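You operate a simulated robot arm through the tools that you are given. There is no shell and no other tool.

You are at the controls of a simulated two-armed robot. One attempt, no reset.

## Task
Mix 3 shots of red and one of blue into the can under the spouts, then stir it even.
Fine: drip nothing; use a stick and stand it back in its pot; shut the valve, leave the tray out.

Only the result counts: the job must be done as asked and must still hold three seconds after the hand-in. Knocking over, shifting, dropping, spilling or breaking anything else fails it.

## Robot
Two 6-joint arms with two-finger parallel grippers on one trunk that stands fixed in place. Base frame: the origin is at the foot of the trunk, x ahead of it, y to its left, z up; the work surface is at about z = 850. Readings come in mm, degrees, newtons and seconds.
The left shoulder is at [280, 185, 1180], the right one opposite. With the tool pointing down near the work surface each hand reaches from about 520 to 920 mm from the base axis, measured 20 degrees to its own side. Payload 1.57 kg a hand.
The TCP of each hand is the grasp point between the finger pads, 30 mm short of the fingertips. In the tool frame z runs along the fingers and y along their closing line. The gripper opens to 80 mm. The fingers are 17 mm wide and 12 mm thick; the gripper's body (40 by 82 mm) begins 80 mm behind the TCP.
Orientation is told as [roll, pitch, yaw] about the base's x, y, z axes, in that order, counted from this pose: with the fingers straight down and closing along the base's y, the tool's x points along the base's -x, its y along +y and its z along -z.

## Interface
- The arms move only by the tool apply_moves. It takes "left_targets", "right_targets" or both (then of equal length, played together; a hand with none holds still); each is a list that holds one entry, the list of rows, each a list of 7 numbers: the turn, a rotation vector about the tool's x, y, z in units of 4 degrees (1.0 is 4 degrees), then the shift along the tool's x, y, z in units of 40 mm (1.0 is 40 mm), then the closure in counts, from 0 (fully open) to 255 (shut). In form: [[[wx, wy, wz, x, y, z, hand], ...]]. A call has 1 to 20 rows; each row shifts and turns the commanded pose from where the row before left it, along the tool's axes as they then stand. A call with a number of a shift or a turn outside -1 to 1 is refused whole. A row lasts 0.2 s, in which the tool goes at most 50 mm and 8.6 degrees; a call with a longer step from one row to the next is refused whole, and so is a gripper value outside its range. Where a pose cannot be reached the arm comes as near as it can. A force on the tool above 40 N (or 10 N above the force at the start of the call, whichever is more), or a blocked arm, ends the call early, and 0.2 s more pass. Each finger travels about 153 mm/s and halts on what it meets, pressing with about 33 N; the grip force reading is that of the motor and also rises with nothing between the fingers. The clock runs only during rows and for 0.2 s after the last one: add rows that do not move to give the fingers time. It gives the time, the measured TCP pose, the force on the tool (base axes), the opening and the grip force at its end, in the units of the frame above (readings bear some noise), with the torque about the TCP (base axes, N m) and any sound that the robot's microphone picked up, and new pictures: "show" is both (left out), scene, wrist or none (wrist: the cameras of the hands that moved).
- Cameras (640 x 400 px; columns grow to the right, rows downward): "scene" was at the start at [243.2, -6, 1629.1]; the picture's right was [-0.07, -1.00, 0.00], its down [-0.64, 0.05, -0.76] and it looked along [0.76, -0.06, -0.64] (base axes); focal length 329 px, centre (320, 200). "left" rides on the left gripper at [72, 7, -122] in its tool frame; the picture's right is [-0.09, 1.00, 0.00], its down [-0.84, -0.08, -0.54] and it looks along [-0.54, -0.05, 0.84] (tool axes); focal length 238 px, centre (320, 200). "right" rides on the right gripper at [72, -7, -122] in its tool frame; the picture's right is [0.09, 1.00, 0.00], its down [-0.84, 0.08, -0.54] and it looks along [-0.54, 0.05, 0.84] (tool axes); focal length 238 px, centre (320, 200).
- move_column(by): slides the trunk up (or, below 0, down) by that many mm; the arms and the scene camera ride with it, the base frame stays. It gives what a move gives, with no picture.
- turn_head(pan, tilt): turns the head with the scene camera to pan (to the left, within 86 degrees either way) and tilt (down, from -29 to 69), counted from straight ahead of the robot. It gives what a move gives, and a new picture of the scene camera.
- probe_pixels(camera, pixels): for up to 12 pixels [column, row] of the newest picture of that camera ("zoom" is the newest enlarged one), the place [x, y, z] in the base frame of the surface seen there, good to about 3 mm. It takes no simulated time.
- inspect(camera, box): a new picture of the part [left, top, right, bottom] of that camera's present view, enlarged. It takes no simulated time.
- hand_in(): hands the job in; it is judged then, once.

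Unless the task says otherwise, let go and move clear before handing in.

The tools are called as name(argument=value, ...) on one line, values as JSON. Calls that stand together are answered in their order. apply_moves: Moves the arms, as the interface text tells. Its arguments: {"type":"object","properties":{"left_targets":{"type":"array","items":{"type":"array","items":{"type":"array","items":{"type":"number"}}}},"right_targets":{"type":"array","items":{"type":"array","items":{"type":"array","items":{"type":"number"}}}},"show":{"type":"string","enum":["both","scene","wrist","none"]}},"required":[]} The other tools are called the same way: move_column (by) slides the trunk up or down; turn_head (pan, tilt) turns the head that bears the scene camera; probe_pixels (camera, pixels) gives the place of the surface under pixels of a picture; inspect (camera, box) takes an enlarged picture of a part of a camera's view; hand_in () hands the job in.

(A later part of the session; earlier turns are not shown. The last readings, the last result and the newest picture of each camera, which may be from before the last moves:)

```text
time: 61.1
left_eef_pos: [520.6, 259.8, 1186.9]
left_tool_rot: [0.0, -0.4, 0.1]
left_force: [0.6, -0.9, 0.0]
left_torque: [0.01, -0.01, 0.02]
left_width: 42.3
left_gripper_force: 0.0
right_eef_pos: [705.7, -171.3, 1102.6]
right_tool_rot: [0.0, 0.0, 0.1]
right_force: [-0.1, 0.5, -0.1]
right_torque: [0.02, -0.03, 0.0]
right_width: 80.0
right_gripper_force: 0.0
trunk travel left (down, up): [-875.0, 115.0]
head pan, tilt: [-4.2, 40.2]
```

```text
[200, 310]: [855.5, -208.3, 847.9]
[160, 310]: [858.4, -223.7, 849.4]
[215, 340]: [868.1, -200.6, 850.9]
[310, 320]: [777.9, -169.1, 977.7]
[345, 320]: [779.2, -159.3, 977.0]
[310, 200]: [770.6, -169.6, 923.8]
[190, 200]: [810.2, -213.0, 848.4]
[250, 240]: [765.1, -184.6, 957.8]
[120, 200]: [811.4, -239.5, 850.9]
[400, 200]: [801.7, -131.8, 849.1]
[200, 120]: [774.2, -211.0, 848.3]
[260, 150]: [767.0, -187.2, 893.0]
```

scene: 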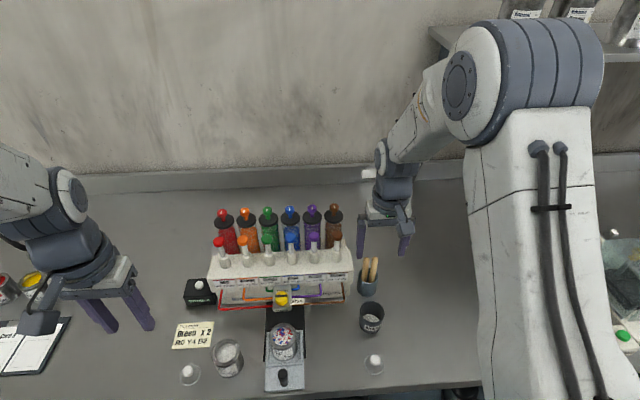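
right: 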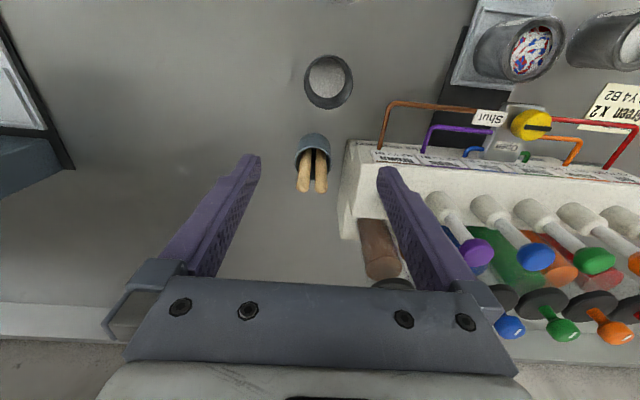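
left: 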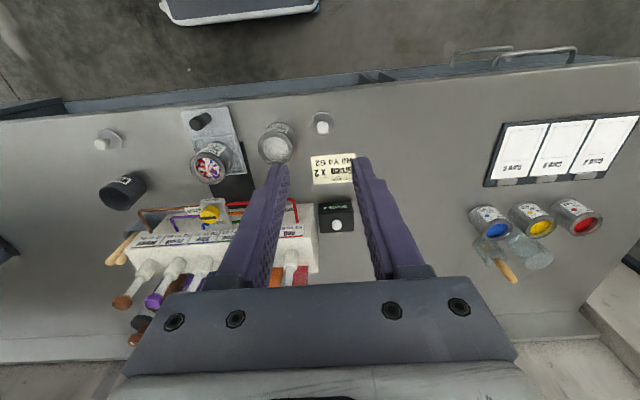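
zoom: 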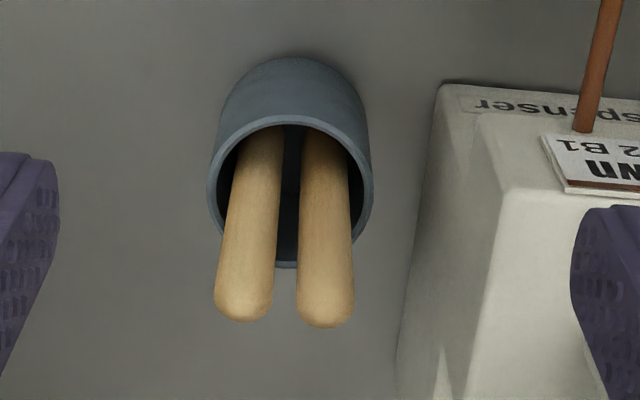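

The sticks are round dowels about 15 mm thick with tops at z≈983, centred at (773,-185) and (773,-165); the pot rim is at z≈910. I'll take the right-hand one, closing along x so the fingers miss its neighbour, so I turn the right hand to yaw +90.

apply_moves(right_targets=[[[0, 0, -1, 0, 0, 0, 0], [0, 0, -1, 0, 0, 0, 0], [0, 0, -1, 0, 0, 0, 0], [0, 0, -1, 0, 0, 0, 0], [0, 0, -1, 0, 0, 0, 0], [0, 0, -1, 0, 0, 0, 0], [0, 0, -1, 0, 0, 0, 0], [0, 0, -1, 0, 0, 0, 0], [0, 0, -1, 0, 0, 0, 0], [0, 0, -1, 0, 0, 0, 0], [0, 0, -1, 0, 0, 0, 0], [0, 0, -1, 0, 0, 0, 0], [0, 0, -1, 0, 0, 0, 0], [0, 0, -1, 0, 0, 0, 0], [0, 0, -1, 0, 0, 0, 0], [0, 0, -1, 0, 0, 0, 0], [0, 0, -1, 0, 0, 0, 0], [0, 0, -1, 0, 0, 0, 0], [0, 0, -1, 0, 0, 0, 0], [0, 0, -1, 0, 0, 0, 0]]], show="wrist")

```text
time: 65.3
left_eef_pos: [520.6, 259.4, 1187.1]
left_tool_rot: [0.0, -0.2, 0.1]
left_force: [0.3, 0.5, -0.2]
left_torque: [0.02, 0.01, -0.02]
left_width: 42.4
left_gripper_force: 0.1
right_eef_pos: [707.1, -173.9, 1104.2]
right_tool_rot: [0.0, 0.0, 80.1]
right_force: [0.5, -0.6, 0.4]
right_torque: [0.0, -0.01, 0.01]
right_width: 80.3
right_gripper_force: 0.0
trunk travel left (down, up): [-875.0, 115.0]
head pan, tilt: [-4.2, 40.2]
```

right: 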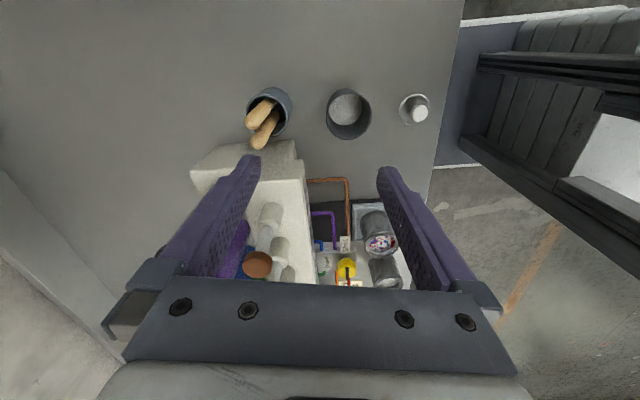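

Yaw is 80. I'll finish the turn and move over the right-hand stick.

apply_moves(right_targets=[[[0, 0, -1, 0, 0, 0, 0], [0, 0, -1, 0, 0, 0, 0], [0, 0, -0.5, 0, 0, 0, 0], [0, 0, 0, 0.12, -0.8, 0, 0], [0, 0, 0, 0.2, -0.85, 0.5, 60], [0, 0, 0, 0, 0, 0, 60]]], show="both")

inspect(camera="right", box=[220, 60, 420, 220])

```text
time: 66.7
left_eef_pos: [520.8, 259.6, 1186.4]
left_tool_rot: [0.0, -0.4, 0.1]
left_force: [0.2, -0.5, -0.4]
left_torque: [0.0, 0.01, 0.02]
left_width: 42.3
left_gripper_force: 0.1
right_eef_pos: [772.0, -186.5, 1082.4]
right_tool_rot: [0.0, -0.1, 90.0]
right_force: [0.7, -0.3, -0.2]
right_torque: [0.0, -0.01, 0.03]
right_width: 61.2
right_gripper_force: 0.2
trunk travel left (down, up): [-875.0, 115.0]
head pan, tilt: [-4.2, 40.2]
```

scene: 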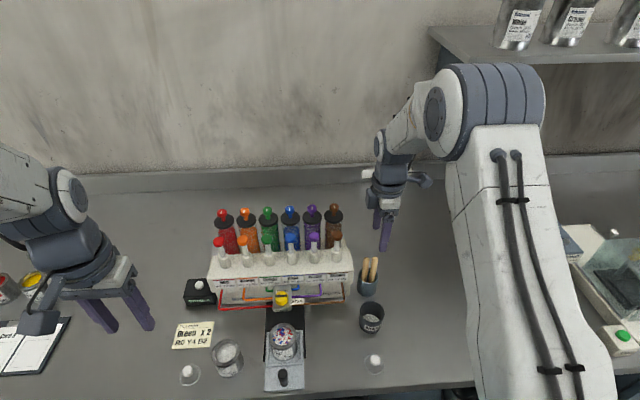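
right: 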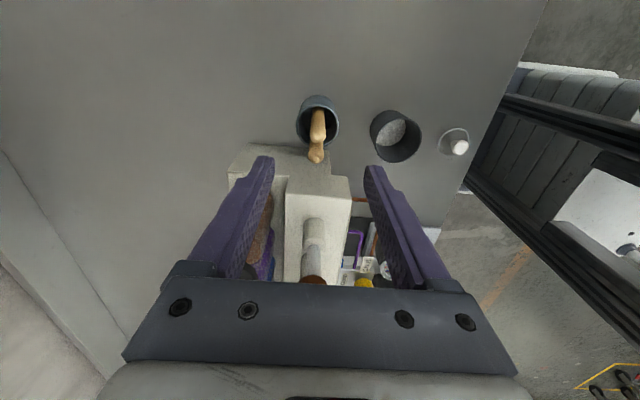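

```text
2.50 times, centred on (320, 140) of right
```

zoom: 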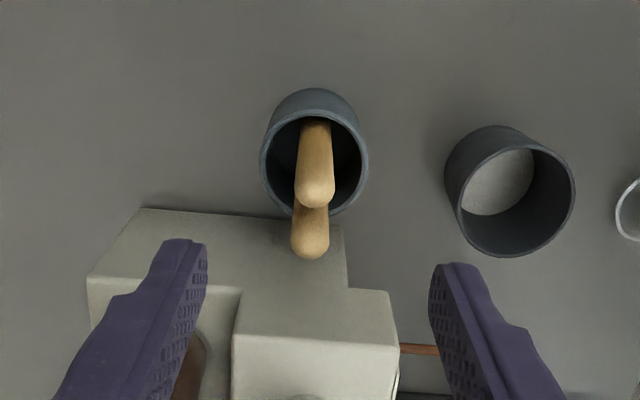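

The near stick is at zoom (315,185). I'll probe it from this angle to refine its centre.

probe_pixels(camera="zoom", pixels=[[315, 195], [298, 185], [332, 185], [315, 203], [315, 150], [301, 150], [330, 150], [309, 245], [292, 240], [327, 240], [265, 160], [365, 160]])

```text
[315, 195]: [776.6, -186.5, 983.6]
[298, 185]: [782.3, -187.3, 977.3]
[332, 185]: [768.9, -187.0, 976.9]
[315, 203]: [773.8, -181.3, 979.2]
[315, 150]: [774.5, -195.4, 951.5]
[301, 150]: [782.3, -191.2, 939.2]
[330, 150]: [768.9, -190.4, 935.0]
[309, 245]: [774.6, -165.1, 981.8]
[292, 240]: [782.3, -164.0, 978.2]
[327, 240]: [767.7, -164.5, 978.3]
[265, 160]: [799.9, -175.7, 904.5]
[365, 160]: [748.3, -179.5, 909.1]
```

The stick centre is about (775,-188). I'll descend to TCP z≈955, fingertips 15 mm above the pot rim.

apply_moves(right_targets=[[[0, 0, 0, 0.03, -0.075, 0.7, 60], [0, 0, 0, 0, 0, 0.9, 60], [0, 0, 0, 0, 0, 0.9, 60], [0, 0, 0, 0, 0, 0.45, 60], [0, 0, 0, 0, 0, 0.2, 60], [0, 0, 0, 0, 0, 0, 60]]], show="both")

inspect(camera="right", box=[220, 60, 420, 220])

inspect(camera="scene", box=[330, 220, 430, 310])

```text
time: 68.1
left_eef_pos: [522.8, 260.1, 1186.5]
left_tool_rot: [0.0, -0.4, 0.1]
left_force: [-0.1, 0.7, 0.3]
left_torque: [-0.01, 0.04, -0.01]
left_width: 42.5
left_gripper_force: 0.0
right_eef_pos: [774.4, -186.5, 958.2]
right_tool_rot: [0.0, 0.1, 90.0]
right_force: [-0.1, 1.3, -0.4]
right_torque: [0.01, -0.03, 0.0]
right_width: 61.3
right_gripper_force: 0.1
trunk travel left (down, up): [-875.0, 115.0]
head pan, tilt: [-4.2, 40.2]
```

scene: 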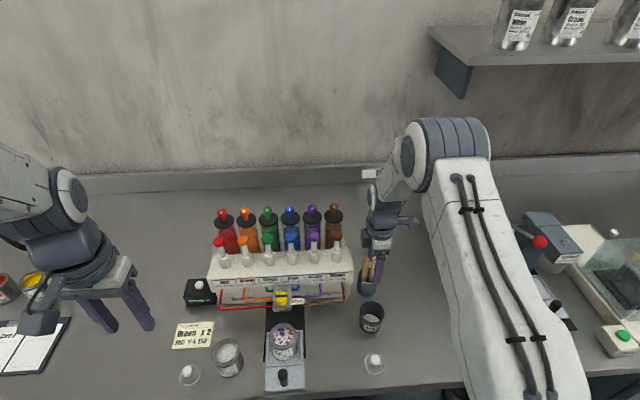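
right: 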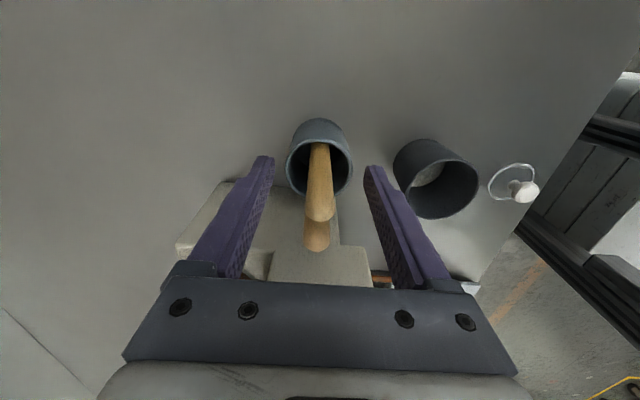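

```text
2.50 times, centred on (320, 140) of right
```

zoom: 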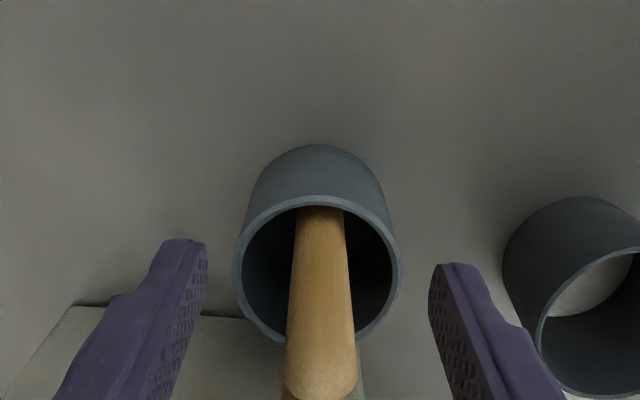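

```text
4.44 times, centred on (380, 265) of scene
```

zoom: 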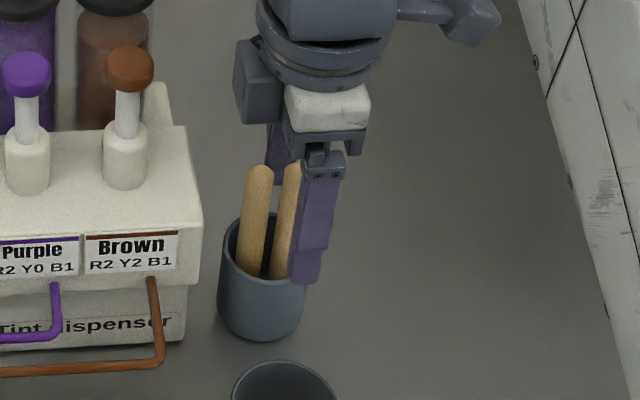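

The stick is centred between the fingers (≈320 vs gap centre 318). I'll close stepwise.

apply_moves(right_targets=[[[0, 0, 0, 0.03, 0, 0.06, 100], [0, 0, 0, 0, 0, 0, 140], [0, 0, 0, 0, 0, 0, 170], [0, 0, 0, 0, 0, 0, 190], [0, 0, 0, 0, 0, 0, 210], [0, 0, 0, 0, 0, 0, 225], [0, 0, 0, 0, 0, 0, 225]]], show="wrist")

inspect(camera="scene", box=[330, 220, 430, 310])

```text
time: 69.7
left_eef_pos: [522.0, 259.6, 1187.3]
left_tool_rot: [0.1, -0.3, 0.0]
left_force: [-0.7, 0.0, -0.4]
left_torque: [0.0, 0.0, -0.04]
left_width: 42.2
left_gripper_force: 0.1
right_eef_pos: [775.4, -187.3, 955.4]
right_tool_rot: [0.0, 0.0, 90.0]
right_force: [-1.3, -0.1, 0.8]
right_torque: [-0.01, -0.02, -0.01]
right_width: 13.9
right_gripper_force: 30.2
trunk travel left (down, up): [-875.0, 115.0]
head pan, tilt: [-4.2, 40.2]
```

right: 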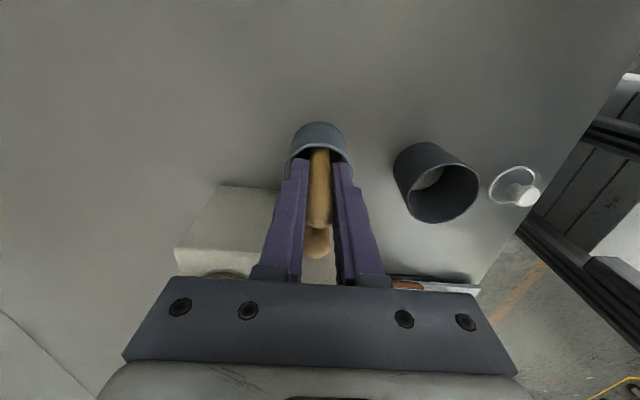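

```text
4.44 times, centred on (380, 265) of scene
```

zoom: 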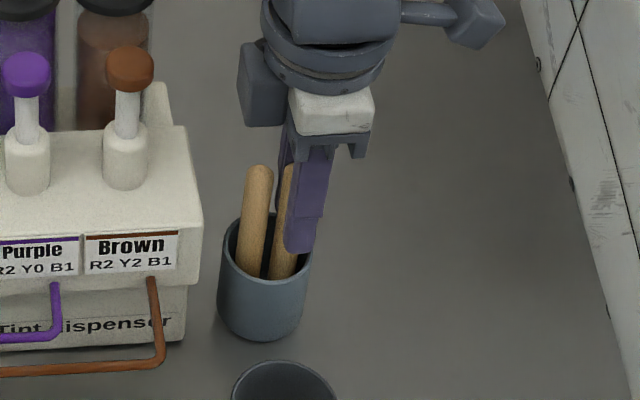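

The stick is held (width 13.9, 30 N). I'll lift it straight out slowly.

apply_moves(right_targets=[[[0, 0, 0, 0, 0, -0.3, 225], [0, 0, 0, 0, 0, -0.5, 225], [0, 0, 0, 0, 0, -0.5, 225], [0, 0, 0, 0, 0, -0.5, 225], [0, 0, 0, 0, 0, -0.5, 225], [0, 0, 0, 0, 0, -0.5, 225], [0, 0, 0, 0, 0, -0.4, 225]]], show="both")

inspect(camera="scene", box=[330, 190, 430, 310])

```text
time: 71.3
left_eef_pos: [522.0, 259.2, 1186.7]
left_tool_rot: [0.0, -0.4, 0.1]
left_force: [0.0, 0.5, 0.4]
left_torque: [0.01, 0.04, -0.01]
left_width: 42.3
left_gripper_force: 0.0
right_eef_pos: [774.4, -188.2, 1082.3]
right_tool_rot: [0.0, 0.0, 90.0]
right_force: [-0.3, 0.6, -0.4]
right_torque: [0.02, 0.0, -0.02]
right_width: 13.7
right_gripper_force: 30.2
trunk travel left (down, up): [-875.0, 115.0]
head pan, tilt: [-4.2, 40.2]
```

scene: 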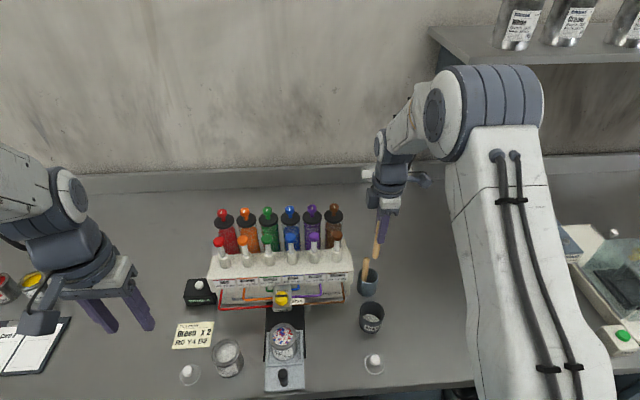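
right: 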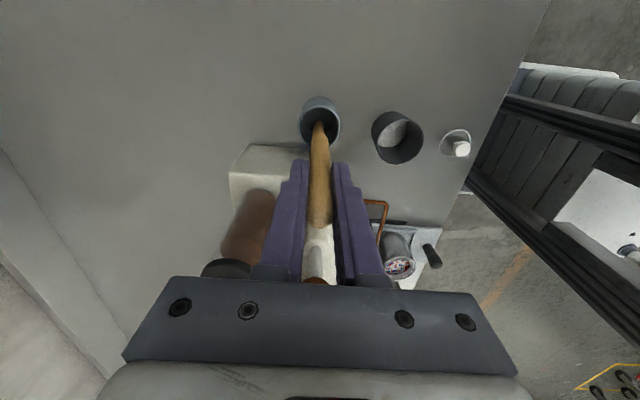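

```text
3.33 times, centred on (380, 250) of scene
```

zoom: 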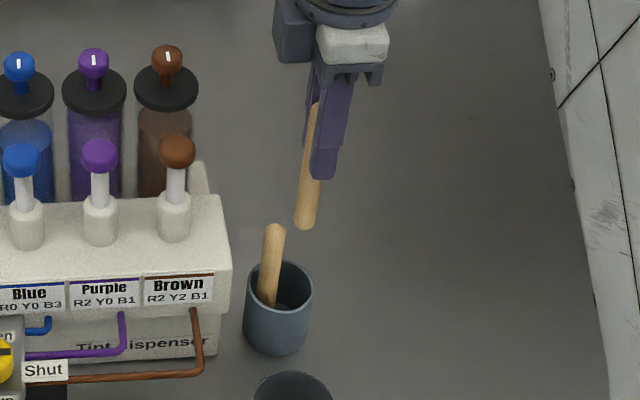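

The stick is out; its lower end shows at zoom (305,222). I'll probe its end and diameter.

probe_pixels(camera="zoom", pixels=[[304, 226], [304, 215], [308, 185], [297, 215], [314, 215], [270, 230], [280, 265], [278, 300]])

```text
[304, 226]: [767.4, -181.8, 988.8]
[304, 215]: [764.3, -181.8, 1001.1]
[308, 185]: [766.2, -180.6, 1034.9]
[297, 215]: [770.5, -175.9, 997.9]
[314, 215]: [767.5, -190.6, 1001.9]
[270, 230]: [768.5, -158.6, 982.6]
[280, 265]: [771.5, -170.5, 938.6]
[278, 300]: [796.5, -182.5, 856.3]
```

The stick end is about 97 mm below the TCP. I'll carry it over the can, first back in x, then across in y.

apply_moves(right_targets=[[[0, 0, 0, 0, 0.79, 0, 225], [0, 0, 0, 0, 0.79, 0, 225], [0, 0, 0, 0, 0.79, 0, 225], [0, 0, 0, 0, 0.79, 0, 225], [0, 0, 0, 0, 0.79, 0, 225], [0, 0, 0, -0.74, 0, 0, 225], [0, 0, 0, -0.74, 0, 0, 225], [0, 0, 0, -0.74, 0, 0, 225], [0, 0, 0, -0.74, 0, 0, 225], [0, 0, 0, -0.74, 0, 0, 225], [0, 0, 0, -0.74, 0, 0, 225], [0, 0, 0, -0.74, 0, 0, 225], [0, 0, 0, -0.74, 0, 0, 225], [0, 0, 0, 0, 0, 0, 225], [0, 0, 0, 0, 0, 0, 225]]], show="both")

inspect(camera="right", box=[220, 40, 420, 240])

inspect(camera="scene", box=[220, 240, 340, 390])

```text
time: 74.5
left_eef_pos: [520.1, 259.5, 1186.8]
left_tool_rot: [0.1, -0.4, 0.0]
left_force: [0.6, -0.4, -0.5]
left_torque: [0.01, -0.02, 0.03]
left_width: 42.3
left_gripper_force: 0.0
right_eef_pos: [618.1, 50.6, 1085.4]
right_tool_rot: [-0.1, 0.0, 89.9]
right_force: [-0.1, 0.1, -0.8]
right_torque: [0.0, -0.03, -0.02]
right_width: 13.6
right_gripper_force: 30.1
trunk travel left (down, up): [-875.0, 115.0]
head pan, tilt: [-4.2, 40.2]
```

scene: 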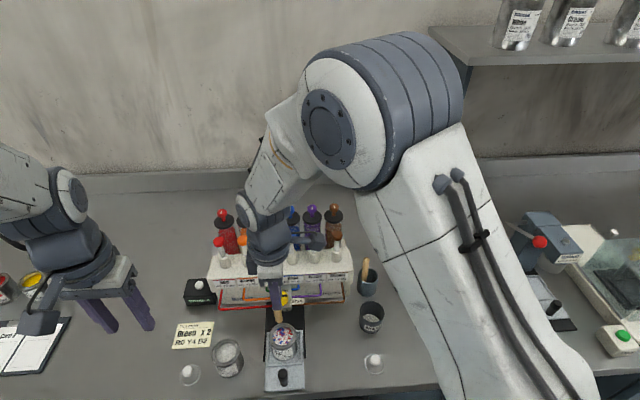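
right: 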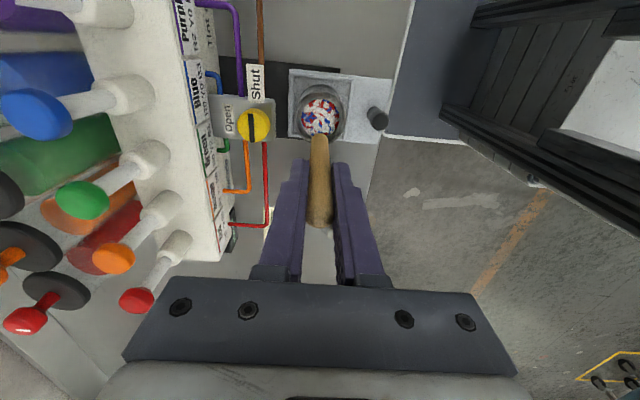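

```text
2.00 times, centred on (320, 140) of right
```

zoom: 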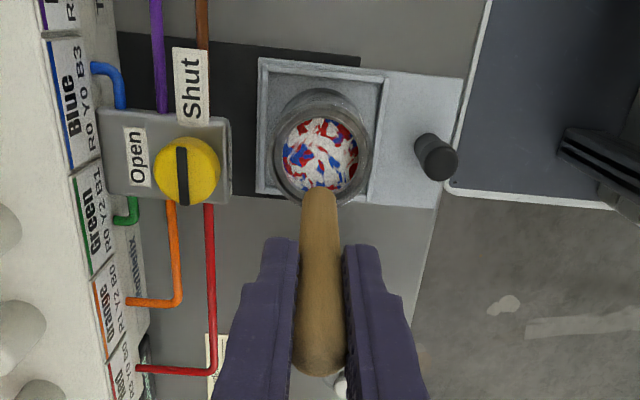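

```text
2.67 times, centred on (280, 315) of scene
```

zoom: 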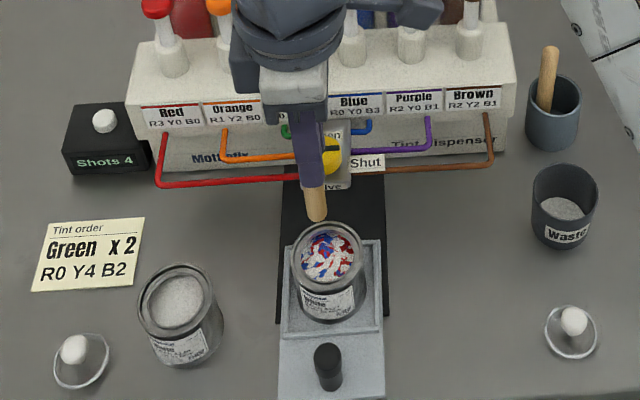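

Good view of the can from the wrist at zoom (318,150). I'll probe the rim all round and the stick to align them exactly.

probe_pixels(camera="zoom", pixels=[[318, 92], [268, 148], [372, 148], [318, 160], [285, 155], [356, 155], [320, 118], [360, 180], [277, 180], [318, 250], [305, 250], [336, 250]])

inspect(camera="right", box=[280, 70, 360, 150])

probe_pixels(camera="zoom", pixels=[[318, 150], [160, 240], [480, 240], [185, 210], [460, 215], [318, 195], [318, 165], [130, 240], [510, 240], [318, 395], [240, 300]])

```text
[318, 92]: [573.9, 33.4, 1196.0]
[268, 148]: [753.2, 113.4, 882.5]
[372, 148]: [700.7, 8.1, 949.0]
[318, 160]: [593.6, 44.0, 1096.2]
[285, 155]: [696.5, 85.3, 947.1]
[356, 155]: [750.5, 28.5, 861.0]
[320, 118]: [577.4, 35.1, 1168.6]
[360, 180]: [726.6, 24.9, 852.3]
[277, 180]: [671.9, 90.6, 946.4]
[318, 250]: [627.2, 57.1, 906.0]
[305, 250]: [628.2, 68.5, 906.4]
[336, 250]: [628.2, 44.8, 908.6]
```

```text
5.00 times, centred on (320, 110) of right
```

zoom: 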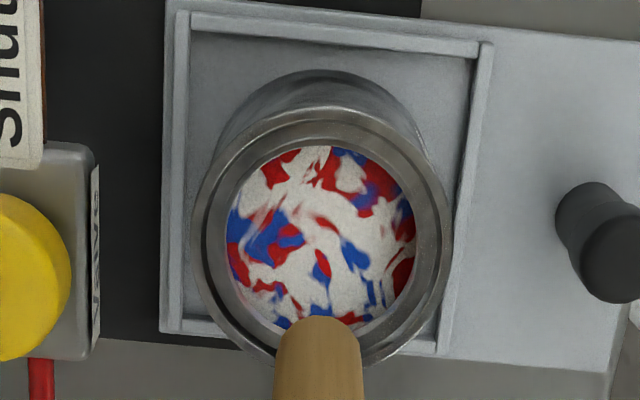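

```text
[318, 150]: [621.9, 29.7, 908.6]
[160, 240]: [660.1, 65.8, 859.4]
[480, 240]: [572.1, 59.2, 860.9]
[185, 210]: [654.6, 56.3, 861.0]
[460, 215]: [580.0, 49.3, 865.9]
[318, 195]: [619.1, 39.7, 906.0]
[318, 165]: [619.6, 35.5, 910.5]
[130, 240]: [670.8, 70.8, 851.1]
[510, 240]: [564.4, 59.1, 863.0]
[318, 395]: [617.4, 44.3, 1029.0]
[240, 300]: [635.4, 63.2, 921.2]
```

I'll probe the rim points in this sharper zoom.

probe_pixels(camera="zoom", pixels=[[202, 230], [440, 225], [320, 112], [222, 240], [422, 235], [320, 140], [240, 240], [405, 240], [320, 152], [255, 320], [395, 320], [320, 325]])

```text
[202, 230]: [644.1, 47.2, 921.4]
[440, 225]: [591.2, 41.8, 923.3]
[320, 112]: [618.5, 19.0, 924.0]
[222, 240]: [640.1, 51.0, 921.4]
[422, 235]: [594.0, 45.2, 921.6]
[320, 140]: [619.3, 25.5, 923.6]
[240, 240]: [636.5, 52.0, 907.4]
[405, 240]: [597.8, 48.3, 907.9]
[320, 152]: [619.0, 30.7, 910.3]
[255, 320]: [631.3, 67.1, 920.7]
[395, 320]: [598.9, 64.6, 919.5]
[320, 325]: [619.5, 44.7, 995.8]
```

The can centre is about (617.5,48.5) with inner radius ≈23, and the stick is within 3 mm of that. I'll centre it and lower it slowly to TCP z≈975 (tip ≈878, above the can floor).

apply_moves(right_targets=[[[0, 0, 0, 0.07, 0.025, 0.3, 225], [0, 0, 0, 0, 0, 0.7, 225], [0, 0, 0, 0, 0, 0.5, 225], [0, 0, 0, 0, 0, 0.2, 225], [0, 0, 0, 0, 0, 0, 225]]], show="both")

inspect(camera="right", box=[260, 50, 380, 170])

inspect(camera="scene", box=[240, 270, 330, 370])

```text
time: 75.7
left_eef_pos: [520.7, 258.9, 1186.2]
left_tool_rot: [-0.1, -0.4, 0.1]
left_force: [0.1, 0.3, 0.4]
left_torque: [0.03, -0.02, -0.02]
left_width: 42.5
left_gripper_force: 0.0
right_eef_pos: [615.4, 44.2, 1014.6]
right_tool_rot: [0.1, 0.1, 90.0]
right_force: [-0.6, -0.5, -0.2]
right_torque: [0.0, -0.02, -0.01]
right_width: 13.8
right_gripper_force: 30.2
trunk travel left (down, up): [-875.0, 115.0]
head pan, tilt: [-4.2, 40.2]
```

scene: 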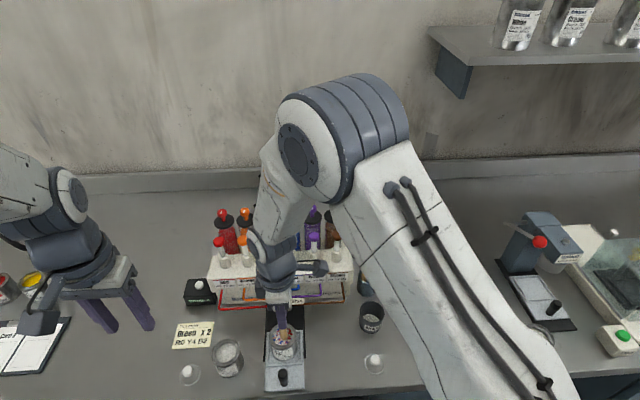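
right: 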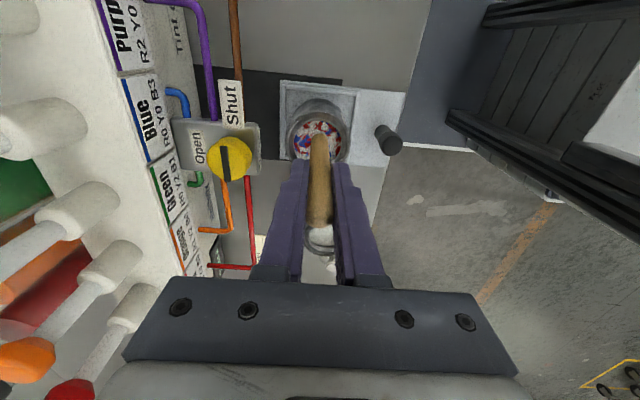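

```text
3.33 times, centred on (320, 110) of right
```

zoom: 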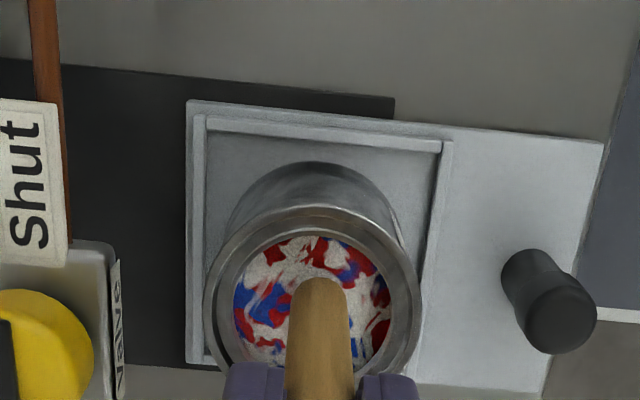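

```text
4.00 times, centred on (285, 320) of scene
```

zoom: 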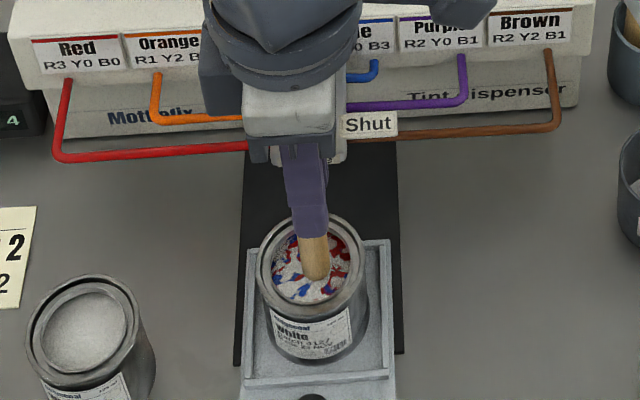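

The stick tip is at the rim plane and within about 2 mm of centre ((318,290) vs rim centre 311 in the zoom). I'll nudge +1.5 mm in x and lower slowly into the paint.

apply_moves(right_targets=[[[0, 0, 0, 0, -0.04, 0.1, 225], [0, 0, 0, 0, 0, 0.15, 225], [0, 0, 0, 0, 0, 0.15, 225], [0, 0, 0, 0, 0, 0.15, 225], [0, 0, 0, 0, 0, 0.15, 225], [0, 0, 0, 0, 0, 0.15, 225], [0, 0, 0, 0, 0, 0.1, 225], [0, 0, 0, 0, 0, 0, 225], [0, 0, 0, 0, 0, 0, 225]]], show="wrist")

inspect(camera="right", box=[260, 70, 380, 210])

inspect(camera="scene", box=[240, 270, 330, 370])

```text
time: 77.7
left_eef_pos: [521.3, 260.1, 1187.7]
left_tool_rot: [0.0, -0.5, 0.1]
left_force: [-0.7, -0.2, -0.2]
left_torque: [-0.01, -0.01, -0.01]
left_width: 42.3
left_gripper_force: 0.0
right_eef_pos: [618.8, 46.4, 976.6]
right_tool_rot: [0.0, 0.0, 90.0]
right_force: [0.1, -0.4, -0.3]
right_torque: [-0.01, -0.01, 0.06]
right_width: 13.7
right_gripper_force: 30.3
trunk travel left (down, up): [-875.0, 115.0]
head pan, tilt: [-4.2, 40.2]
```

right: 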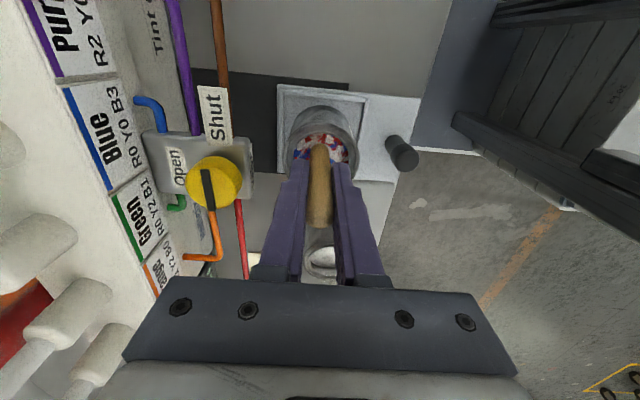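

```text
2.86 times, centred on (320, 140) of right
```

zoom: 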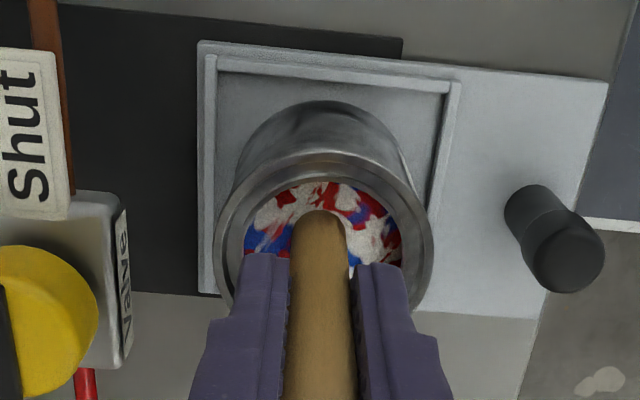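

```text
4.00 times, centred on (285, 320) of scene
```

zoom: 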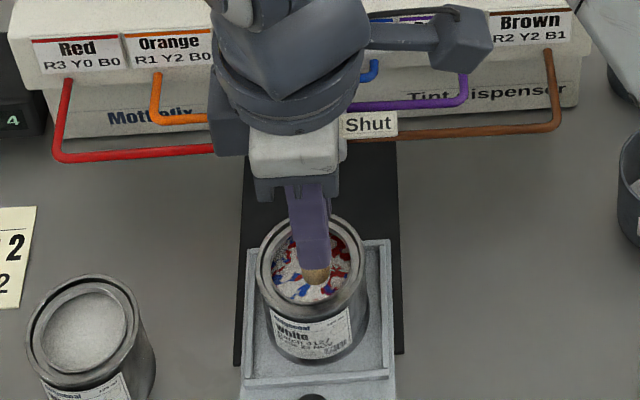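

The stick is in the paint with its tip about 15 mm above the can floor and no forces. I'll stir in gentle 9 mm circles.

apply_moves(right_targets=[[[0, 0, 0, 0.12, 0, 0, 225], [0, 0, 0, 0.105, 0, 0, 225], [0, 0, 0, -0.0659, 0.1591, 0, 225], [0, 0, 0, -0.1591, 0.0659, 0, 225], [0, 0, 0, -0.1591, -0.0659, 0, 225], [0, 0, 0, -0.0659, -0.1591, 0, 225], [0, 0, 0, 0.0659, -0.1591, 0, 225], [0, 0, 0, 0.1591, -0.0659, 0, 225], [0, 0, 0, 0.1591, 0.0659, 0, 225], [0, 0, 0, 0.0659, 0.1591, 0, 225], [0, 0, 0, -0.0659, 0.1591, 0, 225], [0, 0, 0, -0.1591, 0.0659, 0, 225], [0, 0, 0, -0.1591, -0.0659, 0, 225], [0, 0, 0, -0.0659, -0.1591, 0, 225], [0, 0, 0, 0.0659, -0.1591, 0, 225], [0, 0, 0, 0.1591, -0.0659, 0, 225], [0, 0, 0, 0.1591, 0.0659, 0, 225], [0, 0, 0, 0.0659, 0.1591, 0, 225]]], show="wrist")

inspect(camera="right", box=[260, 70, 380, 210])

inspect(camera="scene", box=[240, 270, 330, 370])

```text
time: 81.5
left_eef_pos: [522.5, 258.2, 1186.9]
left_tool_rot: [-0.1, -0.4, 0.1]
left_force: [-0.2, 0.2, 0.0]
left_torque: [0.02, 0.0, 0.04]
left_width: 42.2
left_gripper_force: 0.0
right_eef_pos: [619.0, 37.5, 977.0]
right_tool_rot: [0.0, 0.0, 90.0]
right_force: [0.2, 0.2, 0.9]
right_torque: [0.03, -0.01, 0.0]
right_width: 14.0
right_gripper_force: 30.7
trunk travel left (down, up): [-875.0, 115.0]
head pan, tilt: [-4.2, 40.2]
```

right: 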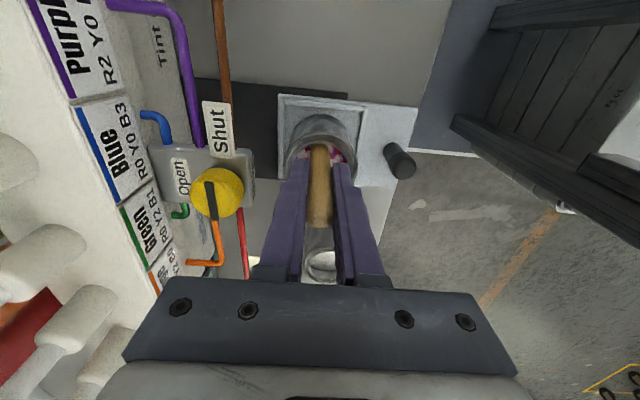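

```text
2.86 times, centred on (320, 140) of right
```

zoom: 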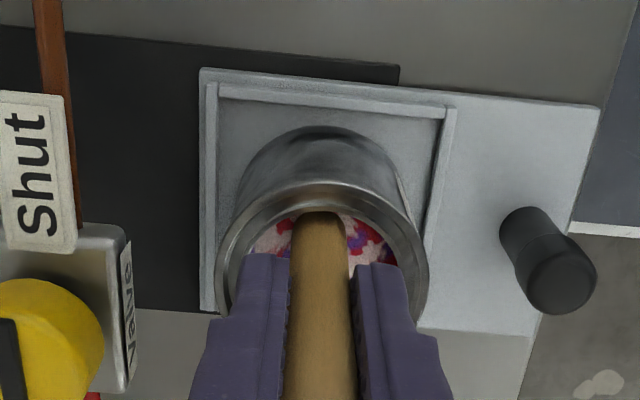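

```text
4.00 times, centred on (285, 320) of scene
```

zoom: 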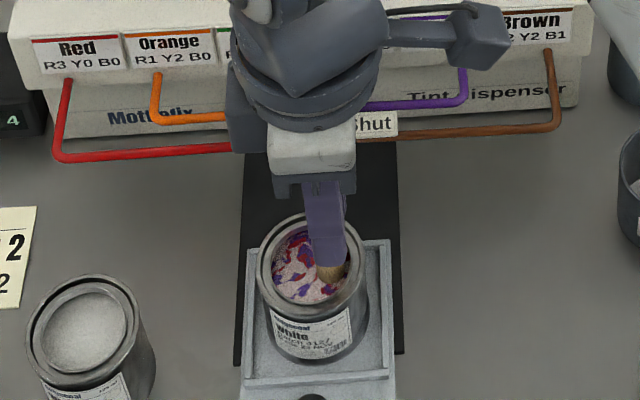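

The colours are beginning to blend and forces are negligible. I'll shift the circle 1.5 mm off the near wall and keep stirring.

apply_moves(right_targets=[[[0, 0, 0, -0.1059, 0.1591, 0, 225], [0, 0, 0, -0.1591, 0.0659, 0, 225], [0, 0, 0, -0.1591, -0.0659, 0, 225], [0, 0, 0, -0.0659, -0.1591, 0, 225], [0, 0, 0, 0.0659, -0.1591, 0, 225], [0, 0, 0, 0.1591, -0.0659, 0, 225], [0, 0, 0, 0.1591, 0.0659, 0, 225], [0, 0, 0, 0.0659, 0.1591, 0, 225], [0, 0, 0, -0.0659, 0.1591, 0, 225], [0, 0, 0, -0.1591, 0.0659, 0, 225], [0, 0, 0, -0.1591, -0.0659, 0, 225], [0, 0, 0, -0.0659, -0.1591, 0, 225], [0, 0, 0, 0.0659, -0.1591, 0, 225], [0, 0, 0, 0.1591, -0.0659, 0, 225], [0, 0, 0, 0.1591, 0.0659, 0, 225], [0, 0, 0, 0.0659, 0.1591, 0, 225]]], show="none")

apply_moves(right_targets=[[[0, 0, 0, -0.0659, 0.1591, 0, 225], [0, 0, 0, -0.1591, 0.0659, 0, 225], [0, 0, 0, -0.1591, -0.0659, 0, 225], [0, 0, 0, -0.0659, -0.1591, 0, 225], [0, 0, 0, 0.0659, -0.1591, 0, 225], [0, 0, 0, 0.1591, -0.0659, 0, 225], [0, 0, 0, 0.1591, 0.0659, 0, 225], [0, 0, 0, 0.0659, 0.1591, 0, 225], [0, 0, 0, -0.0659, 0.1591, 0, 225], [0, 0, 0, -0.1591, 0.0659, 0, 225], [0, 0, 0, -0.1591, -0.0659, 0, 225], [0, 0, 0, -0.0659, -0.1591, 0, 225], [0, 0, 0, 0.0659, -0.1591, 0, 225], [0, 0, 0, 0.1591, -0.0659, 0, 225], [0, 0, 0, 0.1591, 0.0659, 0, 225], [0, 0, 0, 0.0659, 0.1591, 0, 225]]], show="wrist")

inspect(camera="right", box=[260, 70, 380, 210])

inspect(camera="scene", box=[240, 270, 330, 370])

```text
time: 84.9
left_eef_pos: [521.8, 260.2, 1188.0]
left_tool_rot: [0.0, -0.4, 0.0]
left_force: [-0.1, 0.2, 0.7]
left_torque: [0.01, -0.01, 0.0]
left_width: 42.4
left_gripper_force: 0.0
right_eef_pos: [617.3, 38.4, 977.0]
right_tool_rot: [0.1, 0.0, 90.0]
right_force: [0.3, -0.5, 0.4]
right_torque: [-0.04, -0.01, 0.0]
right_width: 13.9
right_gripper_force: 30.3
trunk travel left (down, up): [-875.0, 115.0]
head pan, tilt: [-4.2, 40.2]
```

```text
time: 88.3
left_eef_pos: [521.1, 258.4, 1185.9]
left_tool_rot: [0.0, -0.4, 0.1]
left_force: [0.0, -0.3, -0.3]
left_torque: [0.0, -0.03, -0.03]
left_width: 42.0
left_gripper_force: 0.1
right_eef_pos: [616.4, 38.3, 977.4]
right_tool_rot: [0.0, 0.0, 90.0]
right_force: [-0.9, 0.2, 0.2]
right_torque: [-0.03, -0.02, -0.01]
right_width: 13.7
right_gripper_force: 30.1
trunk travel left (down, up): [-875.0, 115.0]
head pan, tilt: [-4.2, 40.2]
```

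right: 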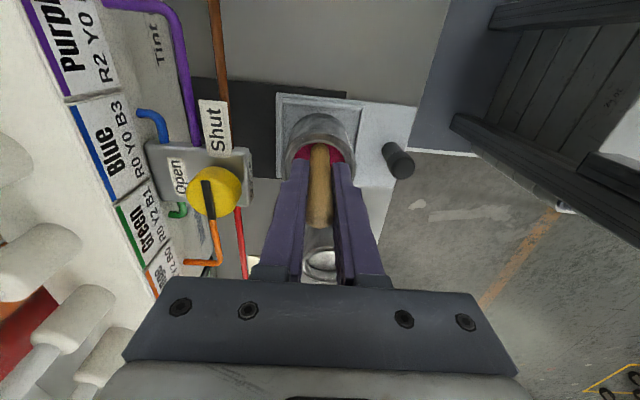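

```text
2.86 times, centred on (320, 140) of right
```

zoom: 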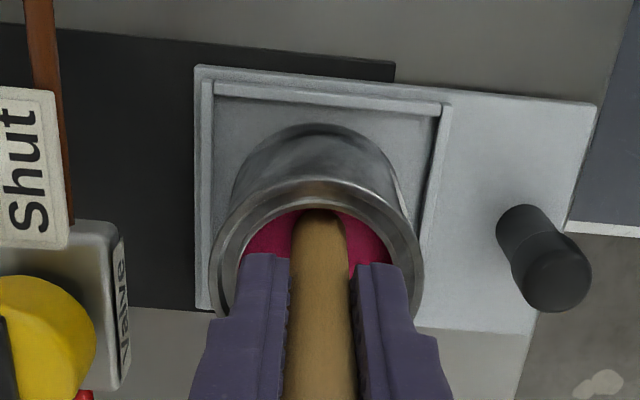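

```text
4.00 times, centred on (285, 320) of scene
```

zoom: 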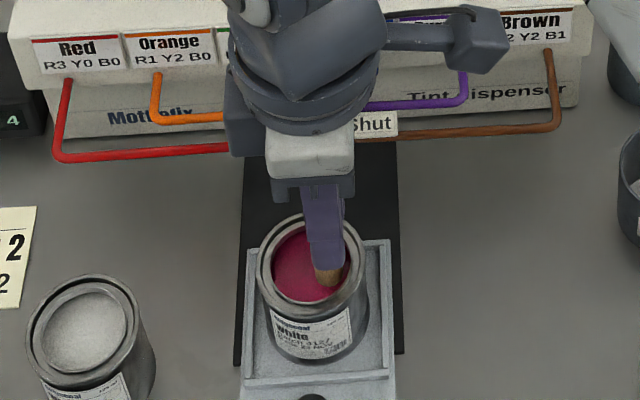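

The paint is now an even crimson. I'll do one more pair of turns for certainty, then return to the centre.

apply_moves(right_targets=[[[0, 0, 0, -0.0659, 0.1591, 0, 225], [0, 0, 0, -0.1591, 0.0659, 0, 225], [0, 0, 0, -0.1591, -0.0659, 0, 225], [0, 0, 0, -0.0659, -0.1591, 0, 225], [0, 0, 0, 0.0659, -0.1591, 0, 225], [0, 0, 0, 0.1591, -0.0659, 0, 225], [0, 0, 0, 0.1591, 0.0659, 0, 225], [0, 0, 0, 0.0659, 0.1591, 0, 225], [0, 0, 0, -0.0659, 0.1591, 0, 225], [0, 0, 0, -0.1591, 0.0659, 0, 225], [0, 0, 0, -0.1591, -0.0659, 0, 225], [0, 0, 0, -0.0659, -0.1591, 0, 225], [0, 0, 0, 0.0659, -0.1591, 0, 225], [0, 0, 0, 0.1591, -0.0659, 0, 225], [0, 0, 0, 0.1591, 0.0659, 0, 225], [0, 0, 0, 0.0659, 0.1591, 0, 225], [0, 0, 0, -0.1, 0, 0, 225], [0, 0, 0, -0.125, 0, 0, 225], [0, 0, 0, 0, 0, 0, 225]]], show="wrist")

inspect(camera="right", box=[260, 70, 380, 210])

inspect(camera="scene", box=[240, 270, 330, 370])

```text
time: 92.3
left_eef_pos: [521.9, 259.4, 1186.6]
left_tool_rot: [0.1, -0.4, 0.1]
left_force: [-0.5, 0.3, -0.7]
left_torque: [0.02, -0.02, -0.03]
left_width: 42.3
left_gripper_force: 0.1
right_eef_pos: [616.8, 48.4, 975.3]
right_tool_rot: [-0.1, 0.0, 90.0]
right_force: [-0.7, -0.1, -0.2]
right_torque: [0.03, -0.01, 0.0]
right_width: 14.0
right_gripper_force: 30.5
trunk travel left (down, up): [-875.0, 115.0]
head pan, tilt: [-4.2, 40.2]
```

right: 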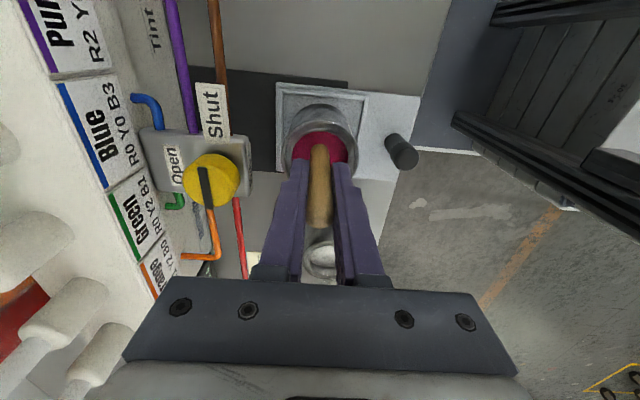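

```text
2.86 times, centred on (320, 140) of right
```

zoom: 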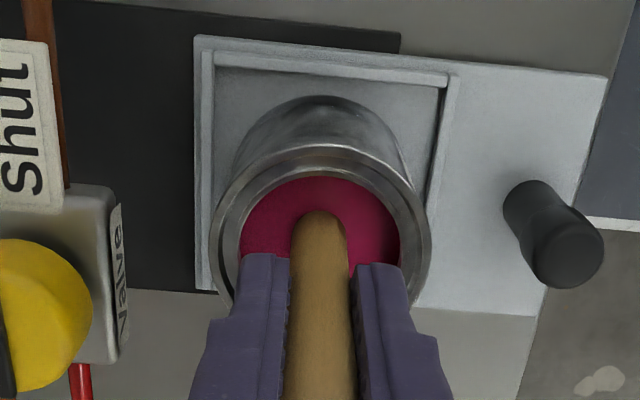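

```text
4.00 times, centred on (285, 320) of scene
```

zoom: 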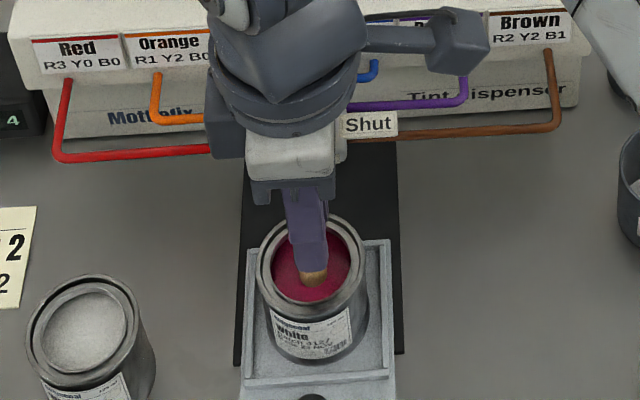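

Mixed evenly. I'll raise the stick slowly until its tip is just above the paint, still inside the rim, and let it drain.

apply_moves(right_targets=[[[0, 0, 0, 0, 0, -0.1, 225], [0, 0, 0, 0, 0, -0.1, 225], [0, 0, 0, 0, 0, -0.1, 225], [0, 0, 0, 0, 0, -0.1, 225], [0, 0, 0, 0, 0, -0.1, 225], [0, 0, 0, 0, 0, -0.1, 225], [0, 0, 0, 0, 0, -0.1, 225], [0, 0, 0, 0, 0, -0.1, 225], [0, 0, 0, 0, 0, -0.1, 225], [0, 0, 0, 0, 0, -0.1, 225], [0, 0, 0, 0, 0, 0, 225], [0, 0, 0, 0, 0, 0, 225], [0, 0, 0, 0, 0, 0, 225], [0, 0, 0, 0, 0, 0, 225], [0, 0, 0, 0, 0, 0, 225], [0, 0, 0, 0, 0, 0, 225], [0, 0, 0, 0, 0, 0, 225], [0, 0, 0, 0, 0, 0, 225], [0, 0, 0, 0, 0, 0, 225], [0, 0, 0, 0, 0, 0, 225]]], show="wrist")

inspect(camera="right", box=[260, 50, 380, 190])

inspect(camera="scene", box=[250, 290, 320, 360])

```text
time: 96.5
left_eef_pos: [521.0, 260.3, 1186.0]
left_tool_rot: [0.1, -0.4, 0.0]
left_force: [0.2, -0.2, 0.4]
left_torque: [0.01, 0.0, -0.04]
left_width: 42.2
left_gripper_force: 0.0
right_eef_pos: [618.9, 48.1, 1015.9]
right_tool_rot: [-0.1, -0.1, 90.0]
right_force: [0.8, 0.5, -0.9]
right_torque: [0.01, -0.03, 0.01]
right_width: 13.9
right_gripper_force: 30.1
trunk travel left (down, up): [-875.0, 115.0]
head pan, tilt: [-4.2, 40.2]
```

right: 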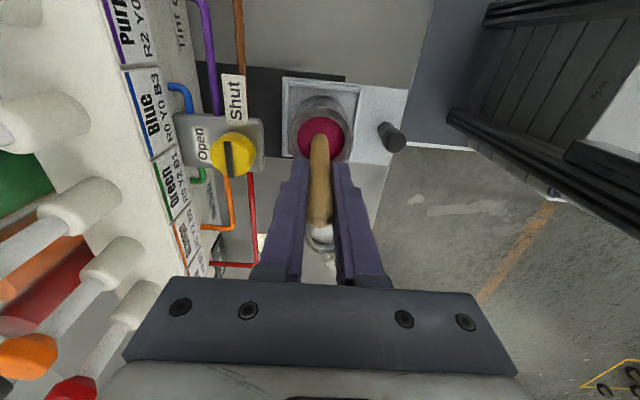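

```text
2.86 times, centred on (320, 120) of right
```

zoom: 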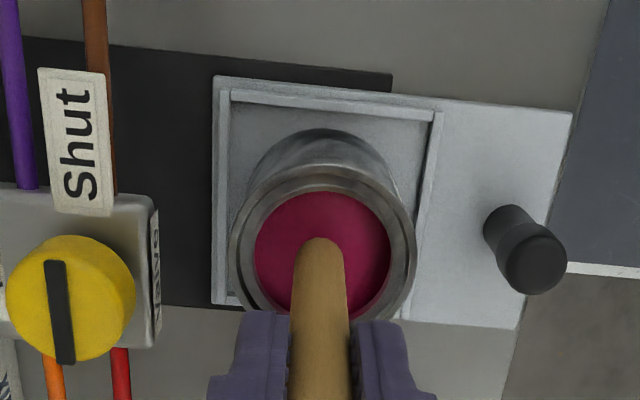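

```text
5.71 times, centred on (285, 325) of scene
```

zoom: 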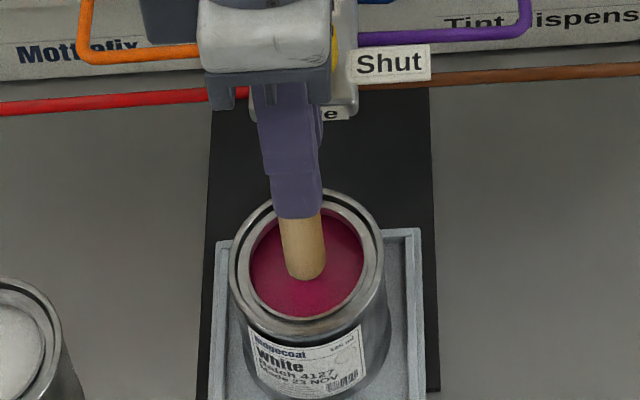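

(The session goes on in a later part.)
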